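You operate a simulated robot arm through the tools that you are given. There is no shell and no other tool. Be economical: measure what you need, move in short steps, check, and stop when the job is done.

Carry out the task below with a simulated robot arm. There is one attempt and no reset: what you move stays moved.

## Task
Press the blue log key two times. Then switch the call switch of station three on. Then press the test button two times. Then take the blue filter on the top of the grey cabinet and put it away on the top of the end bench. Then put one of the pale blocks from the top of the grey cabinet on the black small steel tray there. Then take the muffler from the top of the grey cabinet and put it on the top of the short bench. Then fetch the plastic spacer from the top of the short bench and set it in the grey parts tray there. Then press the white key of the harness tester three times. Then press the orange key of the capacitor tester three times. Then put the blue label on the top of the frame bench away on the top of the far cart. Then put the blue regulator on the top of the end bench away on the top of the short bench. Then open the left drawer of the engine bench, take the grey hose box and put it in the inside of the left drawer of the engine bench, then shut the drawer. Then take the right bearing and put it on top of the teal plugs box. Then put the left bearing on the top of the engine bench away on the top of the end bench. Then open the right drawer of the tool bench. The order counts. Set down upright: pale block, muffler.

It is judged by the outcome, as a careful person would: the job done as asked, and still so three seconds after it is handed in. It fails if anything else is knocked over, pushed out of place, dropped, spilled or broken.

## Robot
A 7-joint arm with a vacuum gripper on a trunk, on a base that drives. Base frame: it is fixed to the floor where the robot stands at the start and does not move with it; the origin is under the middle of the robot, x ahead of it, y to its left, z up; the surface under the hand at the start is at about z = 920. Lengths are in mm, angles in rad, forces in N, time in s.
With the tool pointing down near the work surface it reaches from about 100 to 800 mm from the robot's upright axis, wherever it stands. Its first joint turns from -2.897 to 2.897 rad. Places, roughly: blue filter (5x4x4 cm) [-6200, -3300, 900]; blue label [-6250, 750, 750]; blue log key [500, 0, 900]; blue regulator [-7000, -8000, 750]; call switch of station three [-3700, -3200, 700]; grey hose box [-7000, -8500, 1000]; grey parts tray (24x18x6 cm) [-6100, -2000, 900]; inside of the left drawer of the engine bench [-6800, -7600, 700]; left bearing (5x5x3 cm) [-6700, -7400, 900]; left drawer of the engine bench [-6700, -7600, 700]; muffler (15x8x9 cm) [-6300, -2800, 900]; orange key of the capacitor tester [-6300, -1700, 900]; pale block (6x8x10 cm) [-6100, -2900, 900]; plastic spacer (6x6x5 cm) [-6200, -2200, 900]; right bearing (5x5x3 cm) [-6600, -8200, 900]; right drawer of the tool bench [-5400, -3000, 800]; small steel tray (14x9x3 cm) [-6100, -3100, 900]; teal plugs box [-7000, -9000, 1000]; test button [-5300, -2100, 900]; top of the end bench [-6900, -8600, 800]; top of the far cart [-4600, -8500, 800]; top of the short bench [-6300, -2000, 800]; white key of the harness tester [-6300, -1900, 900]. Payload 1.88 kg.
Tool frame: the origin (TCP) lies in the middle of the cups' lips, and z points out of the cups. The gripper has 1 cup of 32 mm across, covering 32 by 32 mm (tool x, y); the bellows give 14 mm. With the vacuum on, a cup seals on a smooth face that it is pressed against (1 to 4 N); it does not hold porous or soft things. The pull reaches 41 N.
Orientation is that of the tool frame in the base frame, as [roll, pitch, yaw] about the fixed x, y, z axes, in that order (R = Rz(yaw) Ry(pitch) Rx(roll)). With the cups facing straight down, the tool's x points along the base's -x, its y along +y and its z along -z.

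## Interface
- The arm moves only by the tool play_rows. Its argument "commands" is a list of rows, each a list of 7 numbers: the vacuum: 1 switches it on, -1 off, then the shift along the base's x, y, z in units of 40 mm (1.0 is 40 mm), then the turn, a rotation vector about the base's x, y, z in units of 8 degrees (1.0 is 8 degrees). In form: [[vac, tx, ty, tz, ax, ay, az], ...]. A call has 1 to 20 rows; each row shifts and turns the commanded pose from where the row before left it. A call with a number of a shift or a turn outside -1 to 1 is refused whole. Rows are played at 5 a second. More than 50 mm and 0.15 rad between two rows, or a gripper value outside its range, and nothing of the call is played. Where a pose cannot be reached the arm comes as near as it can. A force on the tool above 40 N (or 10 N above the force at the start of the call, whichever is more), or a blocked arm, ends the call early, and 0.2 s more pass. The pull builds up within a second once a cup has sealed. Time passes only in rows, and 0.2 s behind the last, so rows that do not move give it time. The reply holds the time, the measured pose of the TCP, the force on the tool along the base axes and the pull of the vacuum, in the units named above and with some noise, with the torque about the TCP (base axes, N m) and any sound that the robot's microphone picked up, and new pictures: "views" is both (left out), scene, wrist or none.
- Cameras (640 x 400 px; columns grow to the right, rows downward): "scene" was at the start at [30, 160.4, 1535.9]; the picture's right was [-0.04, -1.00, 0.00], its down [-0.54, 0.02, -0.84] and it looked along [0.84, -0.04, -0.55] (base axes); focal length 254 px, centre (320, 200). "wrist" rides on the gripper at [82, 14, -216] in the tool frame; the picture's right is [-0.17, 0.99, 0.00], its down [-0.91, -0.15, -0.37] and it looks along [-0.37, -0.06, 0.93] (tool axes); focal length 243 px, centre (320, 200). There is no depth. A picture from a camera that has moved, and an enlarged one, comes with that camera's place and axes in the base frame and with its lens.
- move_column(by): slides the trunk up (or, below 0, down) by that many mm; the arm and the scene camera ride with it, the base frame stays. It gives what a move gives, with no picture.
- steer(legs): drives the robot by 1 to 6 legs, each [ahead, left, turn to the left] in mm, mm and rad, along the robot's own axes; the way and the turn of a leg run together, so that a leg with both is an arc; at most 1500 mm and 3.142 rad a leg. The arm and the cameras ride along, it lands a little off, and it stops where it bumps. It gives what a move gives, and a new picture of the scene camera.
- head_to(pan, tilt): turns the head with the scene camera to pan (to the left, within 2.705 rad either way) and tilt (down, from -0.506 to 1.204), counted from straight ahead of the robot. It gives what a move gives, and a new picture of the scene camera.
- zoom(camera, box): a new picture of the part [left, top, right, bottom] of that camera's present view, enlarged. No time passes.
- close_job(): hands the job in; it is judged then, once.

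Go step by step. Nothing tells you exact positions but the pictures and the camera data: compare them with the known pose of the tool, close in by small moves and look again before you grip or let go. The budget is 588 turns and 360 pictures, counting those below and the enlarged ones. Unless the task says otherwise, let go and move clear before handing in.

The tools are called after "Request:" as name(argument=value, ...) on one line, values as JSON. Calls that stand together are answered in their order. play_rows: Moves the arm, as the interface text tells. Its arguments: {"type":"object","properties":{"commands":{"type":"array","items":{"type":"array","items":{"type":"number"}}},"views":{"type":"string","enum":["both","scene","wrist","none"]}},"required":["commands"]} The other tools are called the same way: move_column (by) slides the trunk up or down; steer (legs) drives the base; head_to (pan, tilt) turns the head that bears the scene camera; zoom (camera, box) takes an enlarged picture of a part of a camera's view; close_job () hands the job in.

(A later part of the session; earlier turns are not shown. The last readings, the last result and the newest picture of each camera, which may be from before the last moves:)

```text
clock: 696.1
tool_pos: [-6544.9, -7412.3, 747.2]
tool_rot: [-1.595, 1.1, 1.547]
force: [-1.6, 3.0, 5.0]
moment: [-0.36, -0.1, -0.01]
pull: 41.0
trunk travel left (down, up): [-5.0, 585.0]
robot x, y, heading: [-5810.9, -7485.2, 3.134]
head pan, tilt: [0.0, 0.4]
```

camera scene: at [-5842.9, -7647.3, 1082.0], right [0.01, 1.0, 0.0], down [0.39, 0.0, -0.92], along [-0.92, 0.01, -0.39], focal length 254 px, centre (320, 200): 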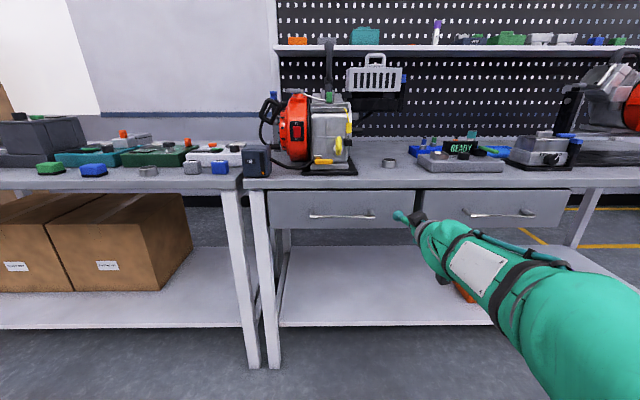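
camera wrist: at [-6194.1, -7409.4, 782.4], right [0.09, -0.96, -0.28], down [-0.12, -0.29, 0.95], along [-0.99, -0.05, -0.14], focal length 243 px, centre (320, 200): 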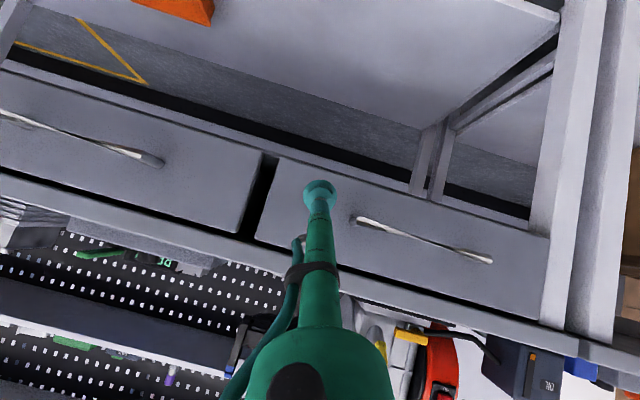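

Request:
steer(legs=[[-80, 0, 0]])

Request:
zoom(camera="scene", box=[240, 150, 480, 300])

```text
clock: 697.2
tool_pos: [-6465.4, -7413.9, 743.1]
tool_rot: [-1.605, 1.103, 1.539]
force: [1.5, 9.1, 18.6]
moment: [-0.06, -0.1, 0.05]
pull: 40.7
trunk travel left (down, up): [-5.0, 585.0]
robot x, y, heading: [-5729.5, -7485.0, 3.134]
head pan, tilt: [0.0, 0.4]
camera scene: at [-5761.9, -7647.8, 1082.2], right [0.01, 1.0, 0.0], down [0.39, 0.0, -0.92], along [-0.92, 0.01, -0.39], focal length 254 px, centre (320, 200)
```

scene: 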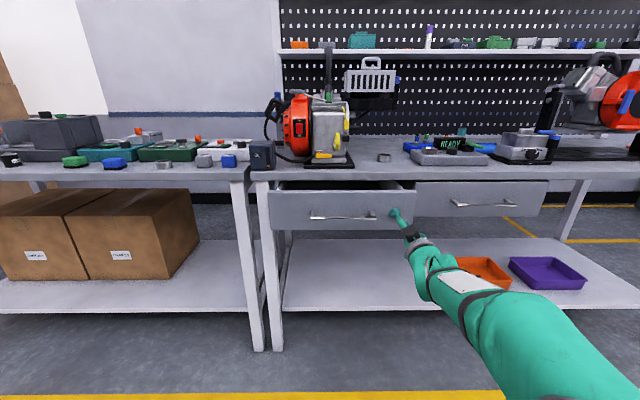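

```text
2.67 times, centred on (360, 225) of scene
camera zoom: at [-5761.9, -7647.8, 1082.2], right [0.01, 1.0, 0.0], down [0.39, 0.0, -0.92], along [-0.92, 0.01, -0.39], focal length 678 px, centre (213, 133)
```

zoom: 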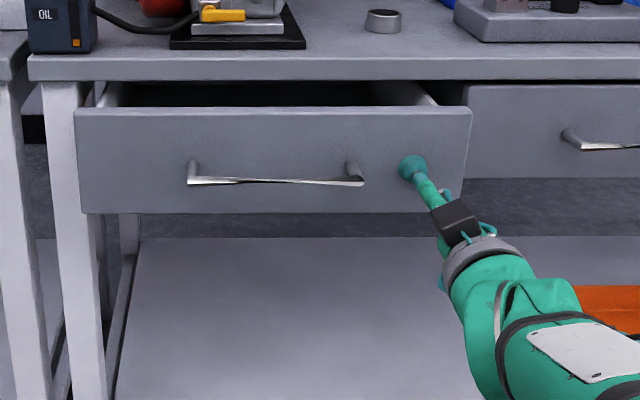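

The drawer is opening. Continuing to pull.

Request:
steer(legs=[[-100, 0, 0]])

Request:
steer(legs=[[-70, 0, 0]])

```text
clock: 698.3
tool_pos: [-6365.3, -7415.0, 744.1]
tool_rot: [-1.606, 1.102, 1.537]
force: [-0.9, -3.4, 4.5]
moment: [-0.17, -0.01, 0.04]
pull: 41.0
trunk travel left (down, up): [-5.0, 585.0]
robot x, y, heading: [-5631.7, -7483.6, 3.133]
head pan, tilt: [0.0, 0.4]
camera scene: at [-5663.1, -7649.4, 1082.1], right [0.01, 1.0, 0.0], down [0.39, 0.0, -0.92], along [-0.92, 0.01, -0.39], focal length 254 px, centre (320, 200)
```

scene: 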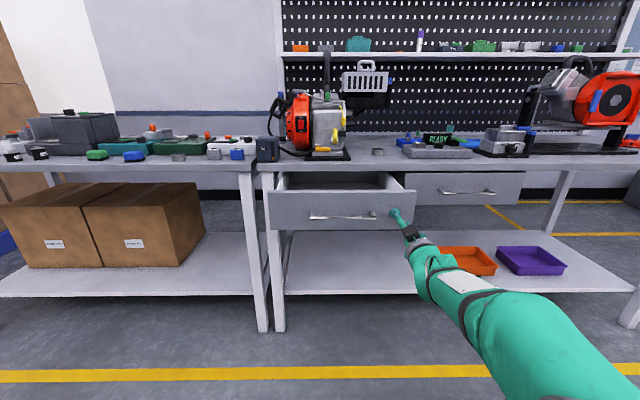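

```text
clock: 699.4
tool_pos: [-6293.5, -7414.4, 744.6]
tool_rot: [-1.607, 1.102, 1.538]
force: [0.7, 8.4, 1.6]
moment: [0.25, 0.0, 0.11]
pull: 41.2
trunk travel left (down, up): [-5.0, 585.0]
robot x, y, heading: [-5562.9, -7488.1, 3.131]
head pan, tilt: [0.0, 0.4]
camera scene: at [-5592.6, -7649.6, 1082.1], right [0.01, 1.0, 0.0], down [0.39, -0.01, -0.92], along [-0.92, 0.01, -0.39], focal length 254 px, centre (320, 200)
```

scene: 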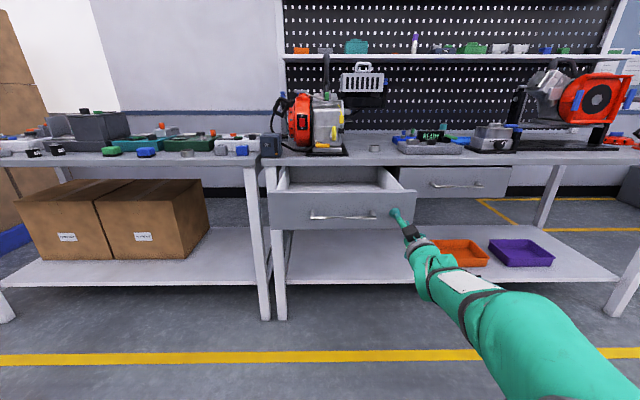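

Open about 255 mm, enough. Releasing the face and backing away, then restoring the tool to vertical.

Request:
play_rows(commands=[[-1, 0, 0, 0, 0, 0, 0], [-1, 0, 0, 0, 0, 0, 0], [-1, 0, 0, 0, 0, 0, 0], [-1, 0.3, 0, 0, 0, 0, 0]], views="none")

Request:
steer(legs=[[-150, 0, 0]])

```text
clock: 700.4
tool_pos: [-6285.1, -7414.6, 740.9]
tool_rot: [-1.62, 1.101, 1.527]
force: [0.2, 0.4, -0.1]
moment: [0.01, -0.01, 0.0]
pull: 0.1
trunk travel left (down, up): [-5.0, 585.0]
robot x, y, heading: [-5558.6, -7484.5, 3.132]
head pan, tilt: [0.0, 0.4]
```

```text
clock: 701.7
tool_pos: [-6132.6, -7415.3, 741.3]
tool_rot: [-1.613, 1.103, 1.527]
force: [0.1, -0.8, 0.5]
moment: [0.02, 0.01, 0.03]
pull: 0.1
trunk travel left (down, up): [-5.0, 585.0]
robot x, y, heading: [-5402.5, -7490.6, 3.131]
head pan, tilt: [0.0, 0.4]
camera scene: at [-5444.4, -7651.4, 1082.0], right [0.01, 1.0, 0.0], down [0.39, -0.01, -0.92], along [-0.92, 0.01, -0.39], focal length 254 px, centre (320, 200)
```

scene: 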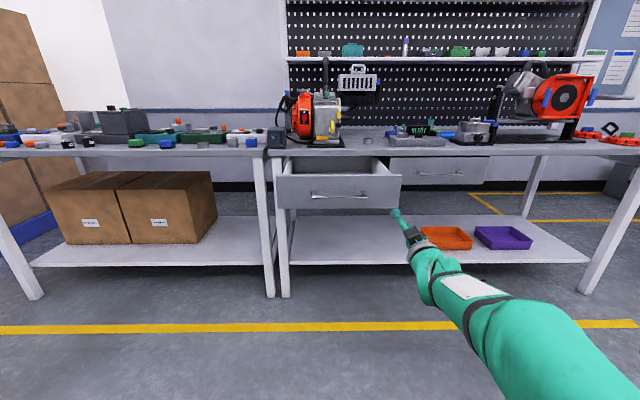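

Raising the trunk and rotating the tool back to vertical.

Request:
move_column(by=200)

Request:
play_rows(commands=[[-1, 0, 0, 0, 0, -0.6, 0], [-1, 0, 0, 0, 0, -0.6, 0], [-1, 0, 0, 0, 0, -0.6, 0], [-1, 0, 0, 0, 0, -0.6, 0], [-1, 0, 0, 0, 0, -0.6, 0], [-1, 0, 0, 0, 0, -0.6, 0], [-1, 0, 0, 0, 0, -0.6, 0], [-1, 0, 0, 0, 0, -0.6, 0], [-1, 0, 0, 0, 0, -0.6, 0], [-1, 0, 0, 0, 0, -0.6, 0], [-1, 0, 0, 0, 0, -0.6, 0], [-1, 0, 0, 0, 0, -0.6, 0], [-1, 0, 0, 0, 0, -0.6, 0], [-1, 0, 0, 0, 0, -0.6, 0], [-1, 0, 0, 0, 0, -0.6, 0], [-1, 0, 0, 0, 0, -0.6, 0], [-1, 0, 0, 0, 0, -0.6, 0], [-1, 0, 0, 0, 0, -0.6, 0], [-1, 0, 0, 0, 0, -0.3, 0], [-1, 0, 0, 0, 0, 0, 0]], views="none")

```text
clock: 703.9
tool_pos: [-6133.4, -7415.5, 942.7]
tool_rot: [-1.615, 1.104, 1.528]
force: [0.4, 0.0, 0.5]
moment: [0.02, 0.01, -0.03]
pull: 0.1
trunk travel left (down, up): [-205.0, 385.0]
robot x, y, heading: [-5404.0, -7492.0, 3.128]
head pan, tilt: [0.0, 0.4]
```

```text
clock: 708.1
tool_pos: [-6092.5, -7411.9, 879.8]
tool_rot: [-3.022, 0.228, 0.485]
force: [1.1, 0.4, -0.6]
moment: [0.0, 0.02, 0.03]
pull: 0.0
out of reach, approached as far as the arm can: row 14, 15, 16, 17, 18
trunk travel left (down, up): [-205.0, 385.0]
robot x, y, heading: [-5408.9, -7489.9, 3.133]
head pan, tilt: [0.0, 0.4]
```

Request:
move_column(by=380)

Request:
play_rows(commands=[[-1, 0.9, 0, 0, 0, 0, 0], [-1, 0.9, 0, 0, 0, 0, 0], [-1, 0.9, 0, 0, 0, 0, 0], [-1, 0.9, 0, 0, 0, 0, 0], [-1, 0.9, 0, 0, 0, -0.4, -0.6], [-1, 0.9, 0, 0, 0, -0.4, -0.6], [-1, 0, 0, 0, 0, -0.4, -0.6], [-1, 0, 0, 0, 0, -0.4, -0.6], [-1, 0, 0, 0, 0, -0.24, -0.6], [-1, 0, 0, 0, 0, 0, -0.4], [-1, 0, 0, 0, 0, 0, 0]], views="scene")

```text
clock: 711.8
tool_pos: [-6093.1, -7412.5, 1259.2]
tool_rot: [-3.019, 0.23, 0.485]
force: [-0.9, 0.3, 0.5]
moment: [-0.01, 0.0, -0.02]
pull: 0.0
trunk travel left (down, up): [-585.0, 5.0]
robot x, y, heading: [-5406.8, -7490.4, 3.13]
head pan, tilt: [0.0, 0.4]
```

```text
clock: 714.2
tool_pos: [-5898.1, -7408.9, 1225.4]
tool_rot: [-3.052, 0.165, 0.369]
force: [0.5, 0.2, -0.2]
moment: [-0.02, -0.01, -0.02]
pull: 0.0
out of reach, approached as far as the arm can: row 5, 6, 7, 8, 9, 10
trunk travel left (down, up): [-585.0, 5.0]
robot x, y, heading: [-5407.4, -7491.2, 3.129]
head pan, tilt: [0.0, 0.4]
camera scene: at [-5441.1, -7651.8, 1662.0], right [0.01, 1.0, 0.0], down [0.39, 0.0, -0.92], along [-0.92, 0.01, -0.39], focal length 254 px, centre (320, 200)
```

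scene: 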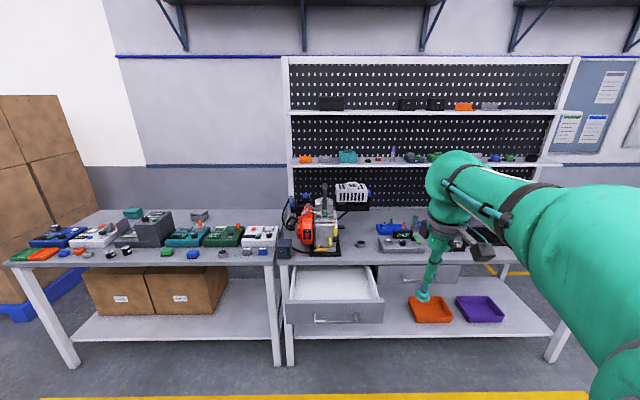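

The arm is at a joint limit in this branch. Lowering the tool to see if the orientation resolves.

Request:
play_rows(commands=[[-1, -0.3, 0, -0.8, 0, 0, 0], [-1, -0.3, 0, -0.8, 0, 0, 0], [-1, -0.3, 0, -0.8, 0, 0, 0], [-1, -0.3, 0, -0.8, 0, 0, 0], [-1, 0, 0, 0, 0, 0, 0]], views="scene")

```text
clock: 715.4
tool_pos: [-5945.7, -7410.7, 1095.9]
tool_rot: [-3.052, 0.163, 0.368]
force: [-0.5, -0.8, -0.3]
moment: [-0.01, -0.01, 0.03]
pull: 0.2
trunk travel left (down, up): [-585.0, 5.0]
robot x, y, heading: [-5406.5, -7488.2, 3.132]
head pan, tilt: [0.0, 0.4]
camera scene: at [-5441.3, -7651.8, 1662.0], right [0.01, 1.0, 0.0], down [0.39, 0.0, -0.92], along [-0.92, 0.01, -0.39], focal length 254 px, centre (320, 200)
```

scene: 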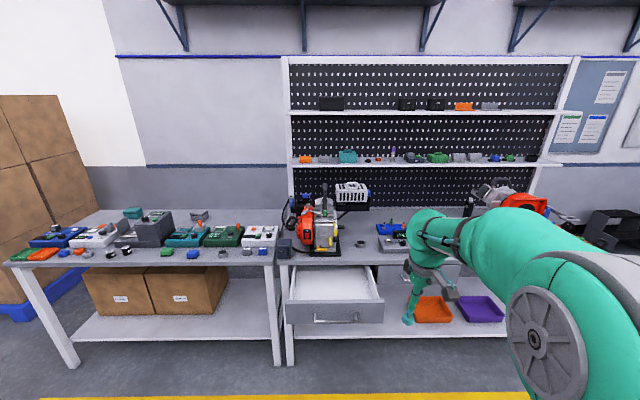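

Request:
play_rows(commands=[[-1, 0, 0, 0, 0.03, -0.33, 0], [-1, 0, 0, 0, 0.03, -0.33, 0], [-1, 0, 0, 0, 0.03, -0.33, 0], [-1, 0, 0, 0, 0.03, -0.33, 0], [-1, 0, 0, 0, 0, 0, 0]], views="none")

Request:
play_rows(commands=[[-1, 0, 0, 0, 0, 0, -0.5], [-1, 0, 0, 0, 0, 0, -0.5], [-1, 0, 0, 0, 0, 0, -0.5], [-1, 0, 0, 0, 0, 0, -0.5], [-1, 0, 0, 0, 0, 0, -0.5], [-1, 0, 0, 0, 0, 0, 0]], views="none")

```text
clock: 716.6
tool_pos: [-5942.4, -7407.5, 1084.5]
tool_rot: [-3.104, -0.007, 0.366]
force: [-0.7, -0.3, -0.2]
moment: [-0.02, -0.04, -0.01]
pull: 0.0
out of reach, approached as far as the arm can: row 4
trunk travel left (down, up): [-585.0, 5.0]
robot x, y, heading: [-5409.9, -7490.8, 3.13]
head pan, tilt: [0.0, 0.4]
```

```text
clock: 718.0
tool_pos: [-5940.8, -7407.3, 1085.5]
tool_rot: [-3.104, -0.008, 0.365]
force: [0.0, 0.5, -0.7]
moment: [-0.01, -0.01, 0.01]
pull: 0.1
out of reach, approached as far as the arm can: row 1, 2, 3, 4, 5
trunk travel left (down, up): [-585.0, 5.0]
robot x, y, heading: [-5411.4, -7490.4, 3.128]
head pan, tilt: [0.0, 0.4]
```

The tool is vertical; only yaw is limited. I'll turn yaw the free way for slack and square the tilt.

Request:
play_rows(commands=[[-1, 0, 0, 0, -0.1, 0, 0.6], [-1, 0, 0, 0, -0.1, 0, 0.6], [-1, 0, 0, 0, -0.07, 0, 0.6], [-1, 0, 0, 0, 0, 0, 0.6], [-1, 0, 0, 0, 0, 0, 0.6], [-1, 0, 0, 0, 0, 0, 0.6], [-1, 0, 0, 0, 0, 0, 0.6], [-1, 0, 0, 0, 0, 0, 0]], views="scene")

```text
clock: 719.8
tool_pos: [-5942.5, -7406.0, 1085.0]
tool_rot: [-3.137, 0.01, 0.955]
force: [0.9, -0.9, 0.7]
moment: [0.02, -0.02, -0.04]
pull: 0.1
trunk travel left (down, up): [-585.0, 5.0]
robot x, y, heading: [-5407.7, -7487.5, 3.127]
head pan, tilt: [0.0, 0.4]
camera scene: at [-5441.1, -7651.8, 1662.0], right [0.01, 1.0, 0.0], down [0.39, 0.0, -0.92], along [-0.92, 0.01, -0.39], focal length 254 px, centre (320, 200)
```

scene: 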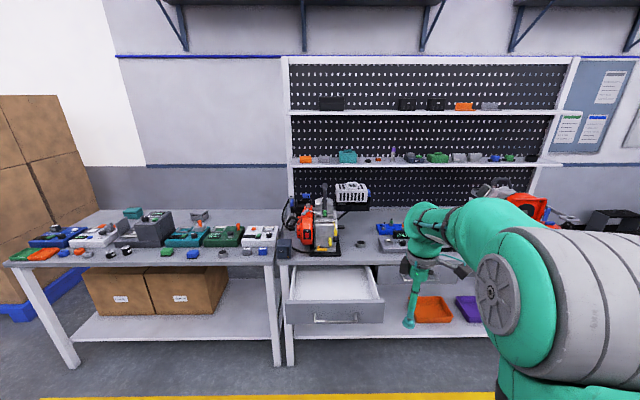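

Driving to the end bench for the grey hose box (≈(-7020, -8468)).

Request:
steer(legs=[[560, 500, 0.01], [0, 460, 0], [310, 0, 0]])

Request:
head_to(pan=0.0, tilt=0.75)

Request:
zoom(camera="scene", box=[240, 150, 440, 270])

```text
clock: 727.9
tool_pos: [-6807.9, -8366.2, 1085.5]
tool_rot: [-3.138, 0.011, 0.964]
force: [0.0, 0.5, -0.2]
moment: [0.0, 0.0, 0.04]
pull: 0.1
trunk travel left (down, up): [-585.0, 5.0]
robot x, y, heading: [-6273.4, -8440.6, 3.141]
head pan, tilt: [0.0, 0.4]
camera scene: at [-6304.2, -8605.1, 1662.0], right [0.0, 1.0, 0.0], down [0.39, 0.0, -0.92], along [-0.92, 0.0, -0.39], focal length 254 px, centre (320, 200)
```

scene: 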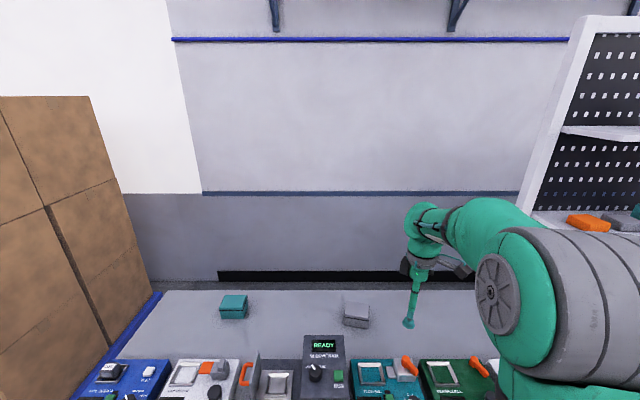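

```text
clock: 728.7
tool_pos: [-6808.0, -8366.4, 1084.8]
tool_rot: [-3.138, 0.011, 0.965]
force: [-0.3, 0.2, -0.1]
moment: [-0.01, 0.01, 0.01]
pull: 0.1
trunk travel left (down, up): [-585.0, 5.0]
robot x, y, heading: [-6269.6, -8440.1, 3.142]
head pan, tilt: [0.0, 0.75]
camera scene: at [-6294.2, -8605.1, 1631.0], right [0.0, 1.0, 0.0], down [0.68, 0.0, -0.73], along [-0.73, 0.0, -0.68], focal length 254 px, centre (320, 200)
```

scene: 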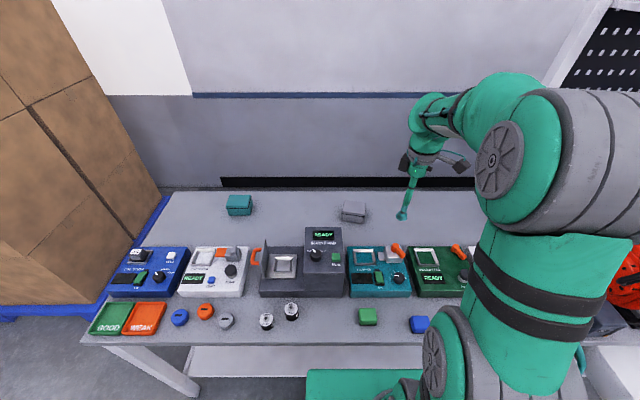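

```text
3.20 times, centred on (340, 210) of scene
camera zoom: at [-6294.2, -8605.1, 1631.0], right [0.0, 1.0, 0.0], down [0.68, 0.0, -0.73], along [-0.73, 0.0, -0.68], focal length 814 px, centre (256, 168)
```

zoom: 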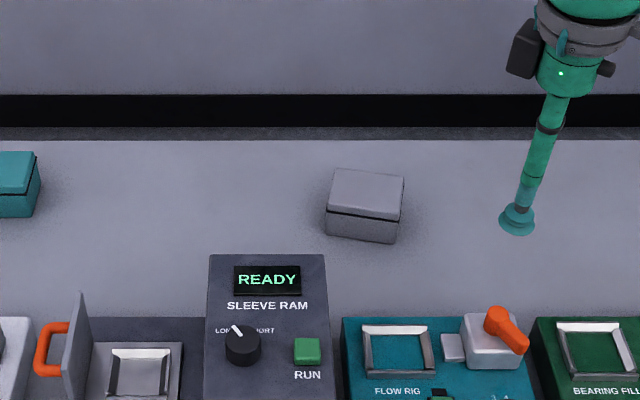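

Moving above the hose box.

Request:
play_rows(commands=[[-1, -0.94, -0.4, 0, 0, 0, 0], [-1, -0.94, -0.4, 0, 0, 0, 0], [-1, -0.94, -0.4, 0, 0, 0, 0], [-1, -0.94, -0.4, 0, 0, 0, 0], [-1, -0.94, -0.4, 0, 0, 0, 0], [-1, -0.94, -0.4, 0, 0, 0, 0], [-1, 0, 0, -0.8, 0, 0, 0], [-1, 0, 0, 0, 0, 0, 0]], views="wrist")

Request:
zoom(camera="wrist", box=[240, 90, 400, 230])

```text
clock: 730.5
tool_pos: [-7034.5, -8462.6, 1052.1]
tool_rot: [-3.136, 0.012, 0.964]
force: [-0.4, -0.6, -0.5]
moment: [0.01, 0.02, 0.03]
pull: 0.0
trunk travel left (down, up): [-585.0, 5.0]
robot x, y, heading: [-6272.3, -8441.4, 3.139]
head pan, tilt: [0.0, 0.75]
camera wrist: at [-6973.3, -8401.9, 1266.7], right [0.72, -0.7, 0.0], down [-0.64, -0.66, 0.39], along [-0.27, -0.27, -0.92], focal length 243 px, centre (320, 200)
```

wrist: 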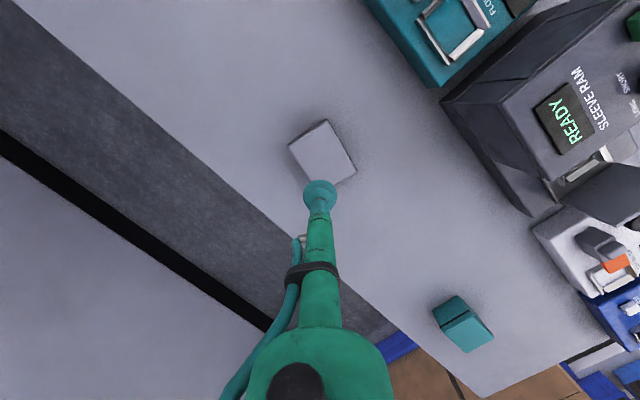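

```text
2.86 times, centred on (320, 160) of wrist
camera zoom: at [-6973.3, -8401.9, 1266.7], right [0.72, -0.7, 0.0], down [-0.64, -0.66, 0.39], along [-0.27, -0.27, -0.92], focal length 693 px, centre (320, 314)
```

zoom: 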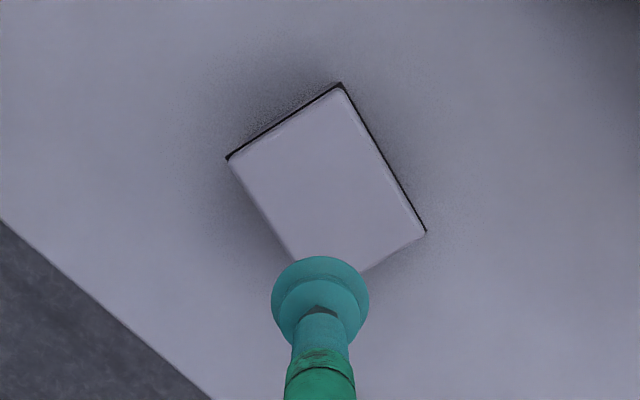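

Already centred over it. Descending with vacuum on.

Request:
play_rows(commands=[[1, 0.08, -0.03, -1, 0, 0, 0], [1, 0, 0, -1, 0, 0, 0], [1, 0, 0, -1, 0, 0, 0], [1, 0, 0, -0.3, 0, 0, 0], [1, 0, 0, 0, 0, 0, 0]], views="none")

Request:
play_rows(commands=[[1, 0, 0, -0.15, 0, 0, 0], [1, 0, 0, 0, 0, 0, 0]], views="none")

Request:
play_rows(commands=[[1, 0, 0, -0.12, 0, 0, 0], [1, 0, 0, 0, 0, 0, 0]], views="none")

```text
clock: 731.7
tool_pos: [-7030.8, -8463.4, 920.6]
tool_rot: [-3.135, 0.009, 0.963]
force: [-0.3, -0.6, 0.6]
moment: [0.0, 0.0, 0.02]
pull: 0.1
trunk travel left (down, up): [-585.0, 5.0]
robot x, y, heading: [-6271.0, -8441.2, 3.14]
head pan, tilt: [0.0, 0.75]
```

```text
clock: 732.3
tool_pos: [-7030.3, -8464.1, 914.4]
tool_rot: [-3.139, 0.011, 0.965]
force: [0.3, 0.6, 0.7]
moment: [0.04, 0.0, 0.0]
pull: 40.0
trunk travel left (down, up): [-585.0, 5.0]
robot x, y, heading: [-6272.5, -8444.0, 3.145]
head pan, tilt: [0.0, 0.75]
```

```text
clock: 732.9
tool_pos: [-7031.0, -8463.0, 910.9]
tool_rot: [-3.136, 0.013, 0.965]
force: [-1.1, -1.0, 1.9]
moment: [0.06, -0.15, -0.03]
pull: 40.8
trunk travel left (down, up): [-585.0, 5.0]
robot x, y, heading: [-6272.6, -8441.9, 3.138]
head pan, tilt: [0.0, 0.75]
```

Sealed. Lifting, retracting, and driving to the open drawer.

Request:
play_rows(commands=[[1, 0, 0, 0.5, 0, 0, 0], [1, 0, 0, 1, 0, 0, 0], [1, 0, 0, 1, 0, 0, 0], [1, 0, 0, 1, 0, 0, 0], [1, 0, 0, 1, 0, 0, 0], [1, 0.9, 0.2, 0.4, 0, 0, 0], [1, 0.9, 0.2, 0.4, 0, 0, 0], [1, 0.9, 0.2, 0.2, 0, 0, 0], [1, 0.9, 0.2, 0, 0, 0, 0], [1, 0.9, 0, 0, 0, 0, 0], [1, 0.9, 0, 0, 0, 0, 0], [1, 0, 0, 0, 0, 0, 0]], views="none")

Request:
steer(legs=[[-480, 0, 0], [0, -920, 0]])

Request:
head_to(pan=0.0, tilt=0.7)

```text
clock: 735.5
tool_pos: [-6812.7, -8434.0, 1129.8]
tool_rot: [-3.139, 0.01, 0.965]
force: [1.2, -0.5, -2.1]
moment: [-0.01, 0.01, 0.0]
pull: 40.9
trunk travel left (down, up): [-585.0, 5.0]
robot x, y, heading: [-6270.7, -8444.5, 3.142]
head pan, tilt: [0.0, 0.75]
```

```text
clock: 742.8
tool_pos: [-6339.0, -7499.2, 1130.6]
tool_rot: [-3.137, 0.011, 0.963]
force: [0.3, 0.3, -2.6]
moment: [0.01, 0.01, 0.03]
pull: 40.1
trunk travel left (down, up): [-585.0, 5.0]
robot x, y, heading: [-5798.1, -7506.9, 3.141]
head pan, tilt: [0.0, 0.75]
camera scene: at [-5820.9, -7674.0, 1630.9], right [0.0, 1.0, 0.0], down [0.68, 0.0, -0.73], along [-0.73, 0.0, -0.68], focal length 254 px, centre (320, 200)
```

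scene: 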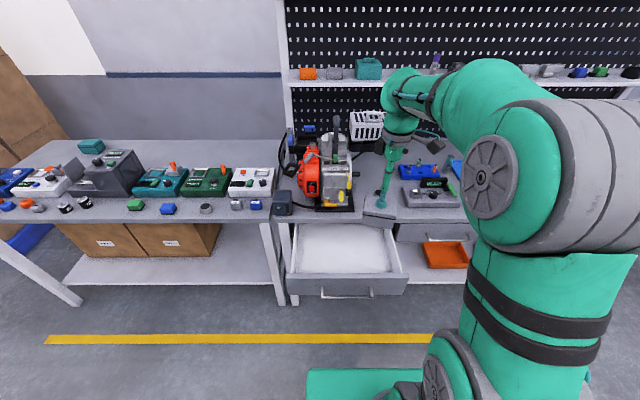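

```text
clock: 743.4
tool_pos: [-6340.7, -7499.4, 1129.8]
tool_rot: [-3.138, 0.012, 0.964]
force: [-0.6, 0.3, -1.5]
moment: [-0.02, -0.02, 0.03]
pull: 40.8
trunk travel left (down, up): [-585.0, 5.0]
robot x, y, heading: [-5796.8, -7513.8, 3.142]
head pan, tilt: [0.0, 0.7]
camera scene: at [-5822.9, -7674.0, 1635.2], right [0.0, 1.0, 0.0], down [0.64, 0.0, -0.76], along [-0.76, 0.0, -0.64], focal length 254 px, centre (320, 200)
```

scene: 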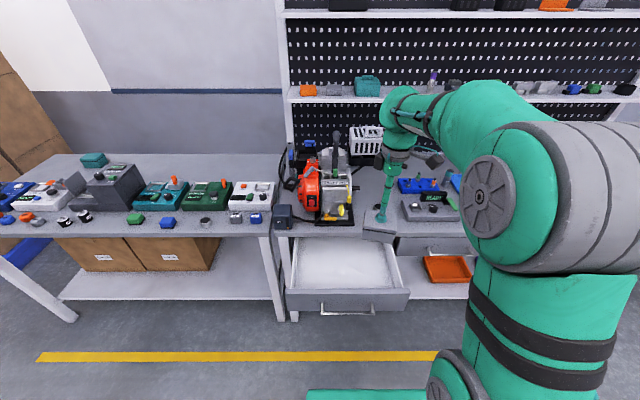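

Moving over the drawer centre (-6425, -7580) and lowering partway.

Request:
play_rows(commands=[[1, -0.7, -0.68, 0, 0, 0, 0], [1, -0.7, -0.68, 0, 0, 0, 0], [1, -0.7, -0.68, -0.2, 0, 0, 0], [1, 0, 0, -1, 0, 0, 0], [1, 0, 0, -1, 0, 0, 0], [1, 0, 0, -1, 0, 0, 0], [1, 0, 0, -1, 0, 0, 0], [1, 0, 0, -1, 0, 0, 0], [1, 0, 0, -1, 0, 0, 0], [1, 0, 0, 0, 0, 0, 0]])

```text
clock: 745.6
tool_pos: [-6421.8, -7583.1, 885.1]
tool_rot: [-3.137, 0.013, 0.964]
force: [0.4, 0.1, -1.9]
moment: [-0.02, 0.01, -0.01]
pull: 40.7
trunk travel left (down, up): [-585.0, 5.0]
robot x, y, heading: [-5796.8, -7510.6, 3.138]
head pan, tilt: [0.0, 0.7]
camera scene: at [-5821.5, -7673.8, 1635.3], right [0.0, 1.0, 0.0], down [0.64, 0.0, -0.77], along [-0.77, 0.0, -0.64], focal length 254 px, centre (320, 200)
camera wrist: at [-6361.5, -7522.6, 1099.8], right [0.71, -0.7, 0.0], down [-0.64, -0.66, 0.39], along [-0.27, -0.27, -0.92], focal length 243 px, centre (320, 200)
```

scene: 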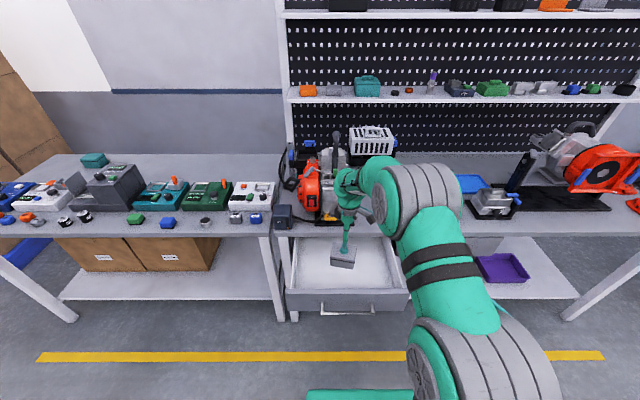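
wrist: 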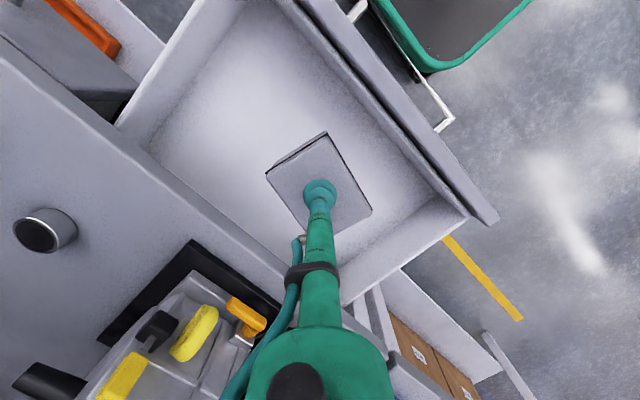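

Well clear within the drawer. Lowering in.

Request:
play_rows(commands=[[1, 0.2, 0.3, -0.8, 0, 0, 0], [1, 0, 0, -0.8, 0, 0, 0], [1, 0, 0, -0.4, 0, 0, 0], [1, 0, 0, 0, 0, 0, 0]], views="scene")

Request:
play_rows(commands=[[1, 0, 0, -0.15, 0, 0, 0], [1, 0, 0, 0, 0, 0, 0]], views="none")

```text
clock: 746.6
tool_pos: [-6414.4, -7569.7, 801.9]
tool_rot: [-3.138, 0.014, 0.962]
force: [-0.3, 0.1, -1.5]
moment: [-0.02, -0.01, 0.01]
pull: 40.8
trunk travel left (down, up): [-585.0, 5.0]
robot x, y, heading: [-5801.8, -7508.9, 3.138]
head pan, tilt: [0.0, 0.7]
camera scene: at [-5823.0, -7674.1, 1635.2], right [0.0, 1.0, 0.0], down [0.64, 0.0, -0.76], along [-0.76, 0.0, -0.64], focal length 254 px, centre (320, 200)
```

scene: 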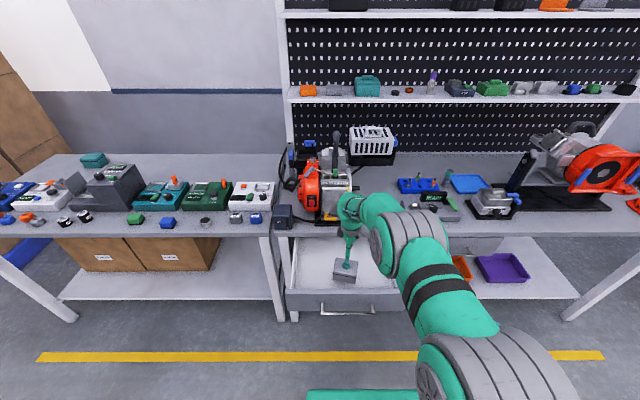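

```text
clock: 747.2
tool_pos: [-6415.6, -7570.8, 796.0]
tool_rot: [-3.135, 0.012, 0.963]
force: [-0.3, -0.4, -2.2]
moment: [0.01, 0.04, -0.02]
pull: 41.1
trunk travel left (down, up): [-585.0, 5.0]
robot x, y, heading: [-5796.6, -7512.3, 3.139]
head pan, tilt: [0.0, 0.7]
```

Request:
play_rows(commands=[[1, 0, 0, -0.12, 0, 0, 0], [1, 0, 0, 0, 0, 0, 0]], views="none")

Request:
play_rows(commands=[[1, 0, 0, -0.12, 0, 0, 0], [1, 0, 0, 0, 0, 0, 0]], views="none")

Request:
play_rows(commands=[[1, 0, 0, -0.12, 0, 0, 0], [1, 0, 0, 0, 0, 0, 0]], views="none")

```text
clock: 747.8
tool_pos: [-6414.5, -7570.9, 792.0]
tool_rot: [-3.138, 0.01, 0.961]
force: [0.7, -0.1, -1.4]
moment: [-0.02, 0.0, -0.04]
pull: 40.4
trunk travel left (down, up): [-585.0, 5.0]
robot x, y, heading: [-5798.1, -7510.4, 3.137]
head pan, tilt: [0.0, 0.7]
```

```text
clock: 748.4
tool_pos: [-6416.2, -7568.9, 786.1]
tool_rot: [-3.138, 0.01, 0.964]
force: [0.2, 0.6, -2.8]
moment: [0.05, -0.03, 0.03]
pull: 41.1
trunk travel left (down, up): [-585.0, 5.0]
robot x, y, heading: [-5798.0, -7509.5, 3.139]
head pan, tilt: [0.0, 0.7]
```

```text
clock: 749.0
tool_pos: [-6415.0, -7569.5, 780.3]
tool_rot: [-3.139, 0.01, 0.964]
force: [0.4, 0.0, -1.3]
moment: [0.0, 0.03, -0.01]
pull: 40.7
trunk travel left (down, up): [-585.0, 5.0]
robot x, y, heading: [-5794.0, -7509.8, 3.135]
head pan, tilt: [0.0, 0.7]
```

Request:
play_rows(commands=[[1, 0, 0, -0.1, 0, 0, 0], [1, 0, 0, 0, 0, 0, 0]], views="none")

Request:
play_rows(commands=[[1, 0, 0, -0.1, 0, 0, 0], [1, 0, 0, 0, 0, 0, 0]], views="none")

Request:
play_rows(commands=[[1, 0, 0, -0.1, 0, 0, 0], [1, 0, 0, 0, 0, 0, 0]], views="none")

```text
clock: 749.6
tool_pos: [-6415.8, -7571.7, 778.6]
tool_rot: [-3.136, 0.01, 0.963]
force: [0.8, 0.2, -1.7]
moment: [0.03, 0.01, 0.0]
pull: 40.8
trunk travel left (down, up): [-585.0, 5.0]
robot x, y, heading: [-5797.0, -7508.8, 3.136]
head pan, tilt: [0.0, 0.7]
```

```text
clock: 750.2
tool_pos: [-6415.3, -7571.0, 773.6]
tool_rot: [-3.138, 0.011, 0.965]
force: [0.2, 0.4, -2.2]
moment: [0.02, -0.03, 0.01]
pull: 40.2
trunk travel left (down, up): [-585.0, 5.0]
robot x, y, heading: [-5802.4, -7511.1, 3.14]
head pan, tilt: [0.0, 0.7]
```

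```text
clock: 750.8
tool_pos: [-6416.0, -7570.4, 769.9]
tool_rot: [-3.134, 0.012, 0.962]
force: [1.1, -0.1, -1.7]
moment: [0.0, 0.01, -0.01]
pull: 40.8
trunk travel left (down, up): [-585.0, 5.0]
robot x, y, heading: [-5800.6, -7508.7, 3.138]
head pan, tilt: [0.0, 0.7]
```

Request:
play_rows(commands=[[1, 0, 0, -0.1, 0, 0, 0], [1, 0, 0, 0, 0, 0, 0]], views="none")

Request:
play_rows(commands=[[1, 0, 0, -0.1, 0, 0, 0], [1, 0, 0, 0, 0, 0, 0]], views="none")

Request:
zoom(camera="scene", box=[280, 220, 420, 320])

```text
clock: 751.4
tool_pos: [-6414.7, -7570.7, 766.1]
tool_rot: [-3.137, 0.012, 0.963]
force: [0.2, -1.7, 4.2]
moment: [0.09, -0.23, -0.06]
pull: 40.4
trunk travel left (down, up): [-585.0, 5.0]
robot x, y, heading: [-5794.9, -7510.6, 3.137]
head pan, tilt: [0.0, 0.7]
```

```text
clock: 752.0
tool_pos: [-6417.4, -7570.4, 763.9]
tool_rot: [-3.134, 0.016, 0.963]
force: [-1.2, -2.1, 20.0]
moment: [0.14, -0.37, 0.01]
pull: 40.8
trunk travel left (down, up): [-585.0, 5.0]
robot x, y, heading: [-5800.9, -7510.4, 3.14]
head pan, tilt: [0.0, 0.7]
```

```text
4.00 times, centred on (350, 270) of scene
camera zoom: at [-5821.5, -7674.1, 1635.4], right [0.0, 1.0, 0.0], down [0.64, 0.0, -0.77], along [-0.77, 0.0, -0.64], focal length 1017 px, centre (200, -80)
```

zoom: 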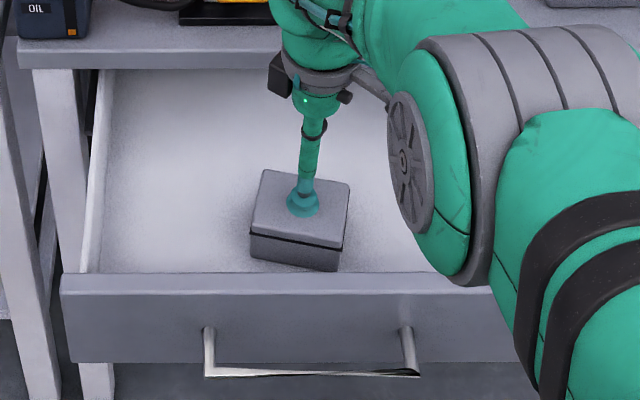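

Box is on the drawer floor. Releasing and lifting out; then I'll push the drawer shut against its handle bar with the vertical tool.

Request:
play_rows(commands=[[1, 0, 0, 0.08, 0, 0, 0], [-1, 0, 0, 0, 0, 0, 0], [-1, 0, 0, 0, 0, 0, 0], [-1, 0, 0, 0, 0, 0, 0], [-1, 0, 0, 0.3, 0, 0, 0], [-1, 0, 0, 1, 0, 0, 0], [-1, 0, 0, 1, 0, 0, 0], [-1, 0, 0, 1, 0, 0, 0], [-1, 0.9, 0, 0, 0, 0, 0], [-1, 0.9, 0, 0, 0, 0, 0], [-1, 0.9, 0, 0, 0, 0, 0], [-1, 0.9, 0, 0, 0, 0, 0], [-1, 0.9, 0, 0, 0, 0, 0], [-1, 0.7, 0, 0, 0, 0, 0], [-1, 0, 0, 0, 0, 0, 0]])

Request:
zoom(camera="scene", box=[280, 220, 420, 320])

```text
clock: 755.2
tool_pos: [-6193.0, -7565.2, 877.8]
tool_rot: [3.102, -0.031, 0.96]
force: [-0.9, -0.5, -1.0]
moment: [-0.02, 0.01, 0.02]
pull: 0.0
trunk travel left (down, up): [-585.0, 5.0]
robot x, y, heading: [-5801.1, -7509.0, 3.136]
head pan, tilt: [0.0, 0.7]
camera scene: at [-5823.0, -7674.0, 1639.4], right [0.0, 1.0, 0.0], down [0.64, 0.0, -0.76], along [-0.76, 0.0, -0.64], focal length 254 px, centre (320, 200)
camera wrist: at [-6144.8, -7506.9, 1097.3], right [0.71, -0.7, 0.03], down [-0.67, -0.66, 0.34], along [-0.22, -0.26, -0.94], focal length 243 px, centre (320, 200)
```

scene: 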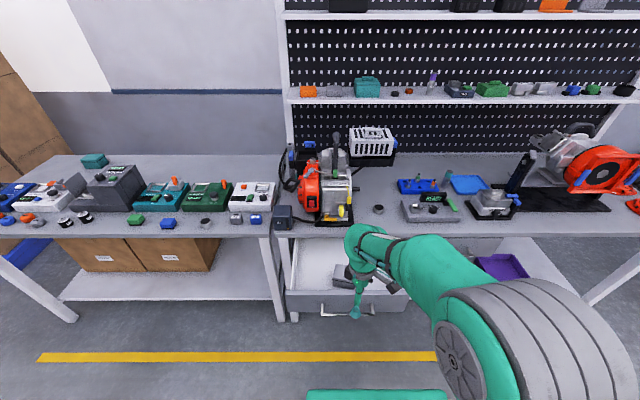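
wrist: 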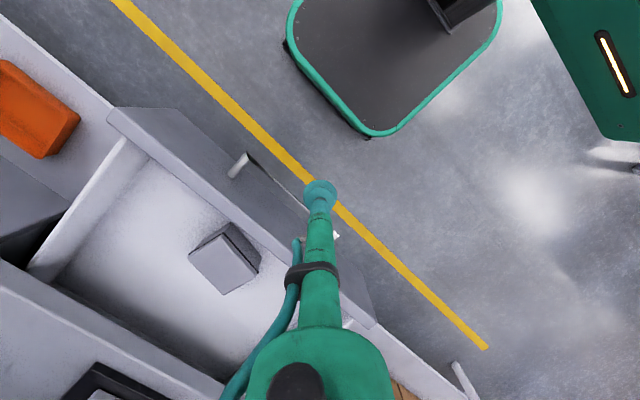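

```text
4.00 times, centred on (350, 270) of scene
camera zoom: at [-5823.0, -7674.0, 1639.4], right [0.0, 1.0, 0.0], down [0.64, 0.0, -0.76], along [-0.76, 0.0, -0.64], focal length 1017 px, centre (200, -80)
```

zoom: 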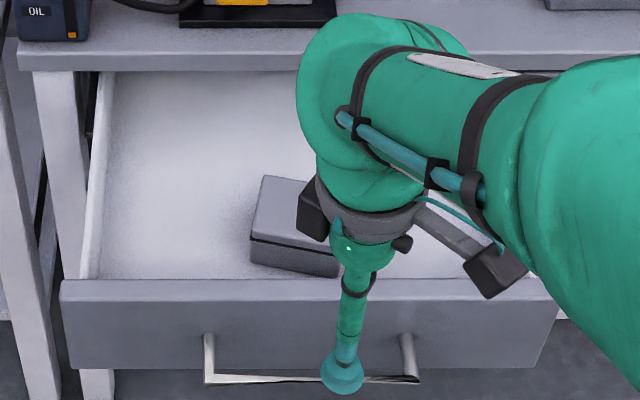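

Tool is too close to the column; backing the base and extending before lowering in front of the handle.

Request:
steer(legs=[[-160, 0, 0]])

Request:
play_rows(commands=[[-1, -0.9, 0, 0, 0, 0, 0], [-1, -0.9, 0, 0, 0, 0, 0], [-1, -0.9, 0, 0, 0, 0, 0], [-1, -0.7, 0, 0, 0.1, 0.2, 0], [-1, 0, 0, -0.8, 0.1, 0.1, 0], [-1, 0, 0, -0.9, 0, 0, 0], [-1, 0, 0, -0.9, 0, 0, 0], [-1, 0, 0, -0.9, 0, 0, 0], [-1, 0, 0, 0, 0, 0, 0]])

Request:
zoom(camera="scene", box=[280, 190, 440, 310])

```text
clock: 756.6
tool_pos: [-6033.5, -7567.8, 880.8]
tool_rot: [3.107, -0.028, 0.963]
force: [0.3, -0.1, 0.0]
moment: [0.0, 0.0, 0.01]
pull: 0.1
trunk travel left (down, up): [-585.0, 5.0]
robot x, y, heading: [-5635.1, -7511.7, 3.144]
head pan, tilt: [0.0, 0.7]
camera scene: at [-5662.7, -7674.4, 1639.9], right [0.0, 1.0, 0.0], down [0.64, 0.0, -0.76], along [-0.76, 0.0, -0.64], focal length 254 px, centre (320, 200)
```

scene: 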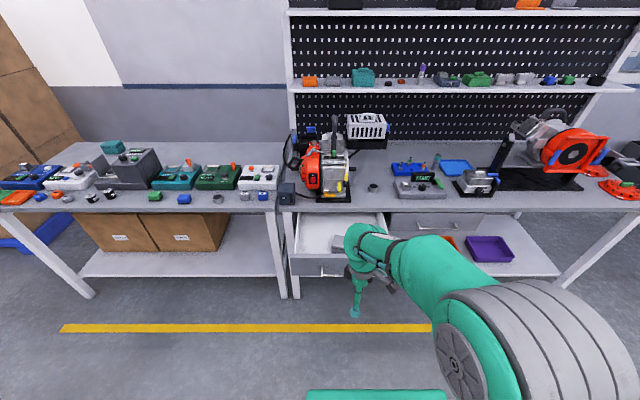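

```text
clock: 758.6
tool_pos: [-6192.7, -7572.3, 757.6]
tool_rot: [3.121, -0.009, 0.961]
force: [-0.2, -0.3, 0.0]
moment: [0.0, -0.01, -0.01]
pull: 0.1
out of reach, approached as far as the arm can: row 6, 7, 8
trunk travel left (down, up): [-585.0, 5.0]
robot x, y, heading: [-5639.8, -7512.2, 3.138]
head pan, tilt: [0.0, 0.7]
camera scene: at [-5663.2, -7674.4, 1635.2], right [0.0, 1.0, 0.0], down [0.64, 0.0, -0.76], along [-0.76, 0.0, -0.64], focal length 254 px, centre (320, 200)
camera wrist: at [-6139.7, -7512.1, 974.0], right [0.71, -0.7, 0.02], down [-0.66, -0.66, 0.36], along [-0.24, -0.27, -0.93], focal length 243 px, centre (320, 200)
```

scene: 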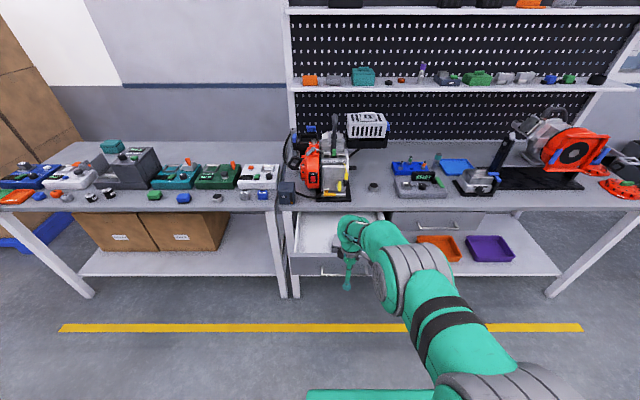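
wrist: 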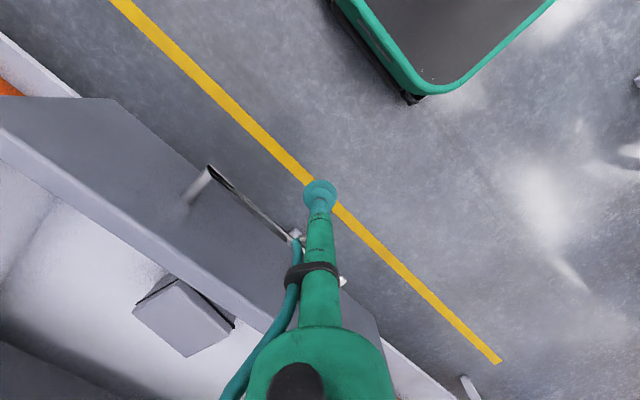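

```text
3.33 times, centred on (360, 250) of scene
camera zoom: at [-5663.2, -7674.4, 1635.2], right [0.0, 1.0, 0.0], down [0.64, 0.0, -0.76], along [-0.76, 0.0, -0.64], focal length 848 px, centre (187, 33)
```

zoom: 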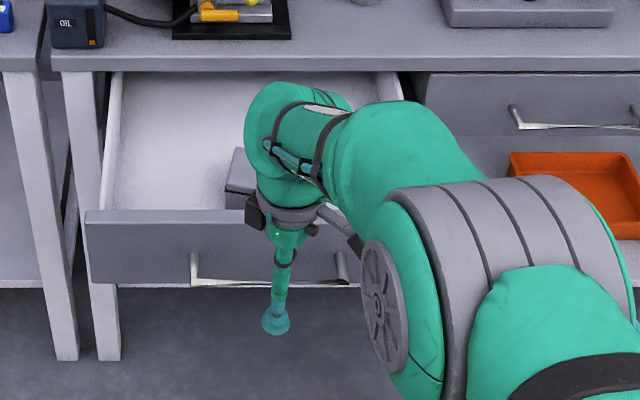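

Lowering slightly by the trunk, then pushing with the base.

Request:
move_column(by=-28)

Request:
steer(legs=[[110, 0, 0]])

Request:
zoom(camera="scene", box=[280, 190, 440, 310])

```text
clock: 759.4
tool_pos: [-6193.2, -7573.0, 730.7]
tool_rot: [3.12, -0.01, 0.962]
force: [-0.1, -0.4, -0.1]
moment: [-0.02, 0.03, -0.03]
pull: 0.0
trunk travel left (down, up): [-557.0, 33.0]
robot x, y, heading: [-5637.5, -7511.9, 3.139]
head pan, tilt: [0.0, 0.7]
```

```text
clock: 760.5
tool_pos: [-6299.1, -7573.7, 728.9]
tool_rot: [3.119, -0.009, 0.963]
force: [0.1, 5.4, -0.1]
moment: [-0.18, -0.04, -0.06]
pull: 0.2
trunk travel left (down, up): [-557.0, 33.0]
robot x, y, heading: [-5744.9, -7511.2, -3.142]
head pan, tilt: [0.0, 0.7]
camera scene: at [-5769.5, -7674.0, 1607.2], right [0.0, 1.0, 0.0], down [0.64, 0.0, -0.76], along [-0.76, 0.0, -0.64], focal length 254 px, centre (320, 200)
```

scene: 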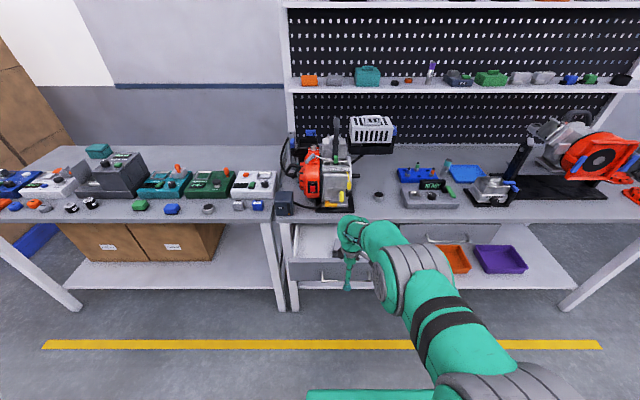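

```text
3.33 times, centred on (360, 250) of scene
camera zoom: at [-5769.5, -7674.0, 1607.2], right [0.0, 1.0, 0.0], down [0.64, 0.0, -0.76], along [-0.76, 0.0, -0.64], focal length 848 px, centre (187, 33)
```

zoom: 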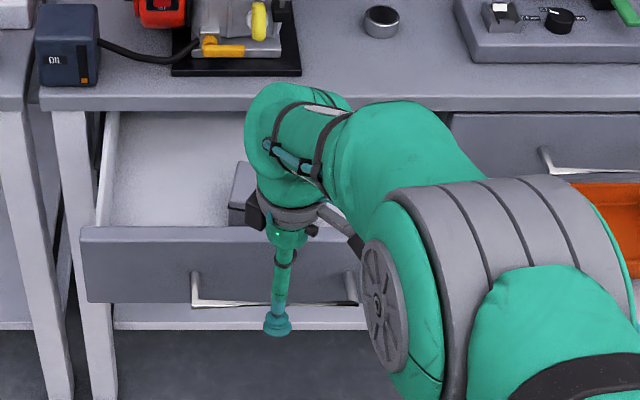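

It's closing. Continuing in steps.

Request:
steer(legs=[[110, 0, 0]])

Request:
steer(legs=[[70, 0, 0]])

Request:
zoom(camera="scene", box=[280, 190, 440, 310])

```text
clock: 761.7
tool_pos: [-6406.6, -7572.5, 729.2]
tool_rot: [3.117, -0.01, 0.964]
force: [0.6, 3.8, -1.1]
moment: [-0.07, -0.08, 0.01]
pull: 0.0
trunk travel left (down, up): [-557.0, 33.0]
robot x, y, heading: [-5855.0, -7513.8, -3.138]
head pan, tilt: [0.0, 0.7]
camera scene: at [-5877.2, -7674.2, 1607.2], right [0.0, 1.0, 0.0], down [0.64, 0.0, -0.76], along [-0.76, 0.0, -0.64], focal length 254 px, centre (320, 200)
```

scene: 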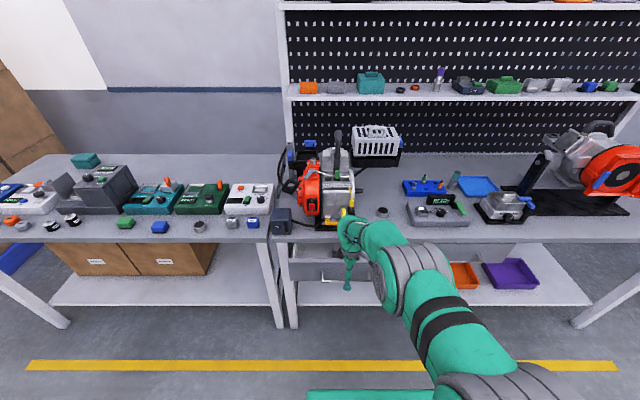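

```text
clock: 762.7
tool_pos: [-6476.2, -7572.9, 728.1]
tool_rot: [3.119, -0.012, 0.965]
force: [-0.3, 3.7, 0.4]
moment: [-0.09, -0.05, 0.0]
pull: 0.0
trunk travel left (down, up): [-557.0, 33.0]
robot x, y, heading: [-5924.9, -7515.9, -3.143]
head pan, tilt: [0.0, 0.7]
camera scene: at [-5947.1, -7674.2, 1607.2], right [0.0, 1.0, 0.0], down [0.64, 0.0, -0.76], along [-0.76, 0.0, -0.64], focal length 254 px, centre (320, 200)
```

scene: 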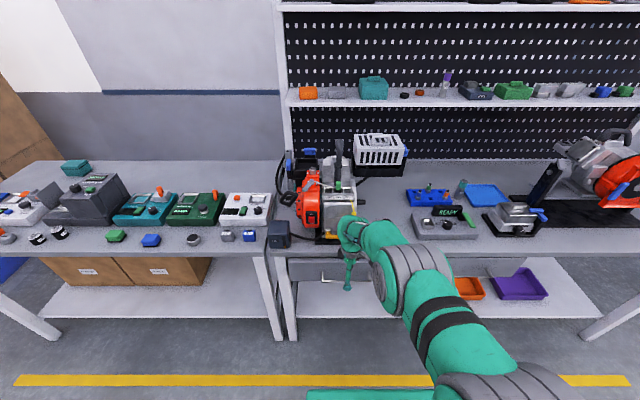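

```text
3.33 times, centred on (360, 250) of scene
camera zoom: at [-5947.1, -7674.2, 1607.2], right [0.0, 1.0, 0.0], down [0.64, 0.0, -0.76], along [-0.76, 0.0, -0.64], focal length 848 px, centre (187, 33)
```

zoom: 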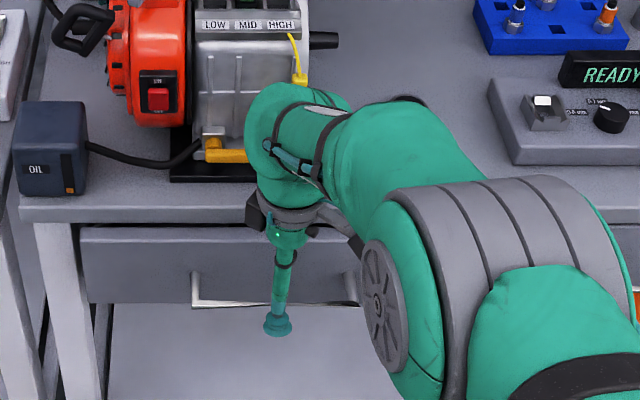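

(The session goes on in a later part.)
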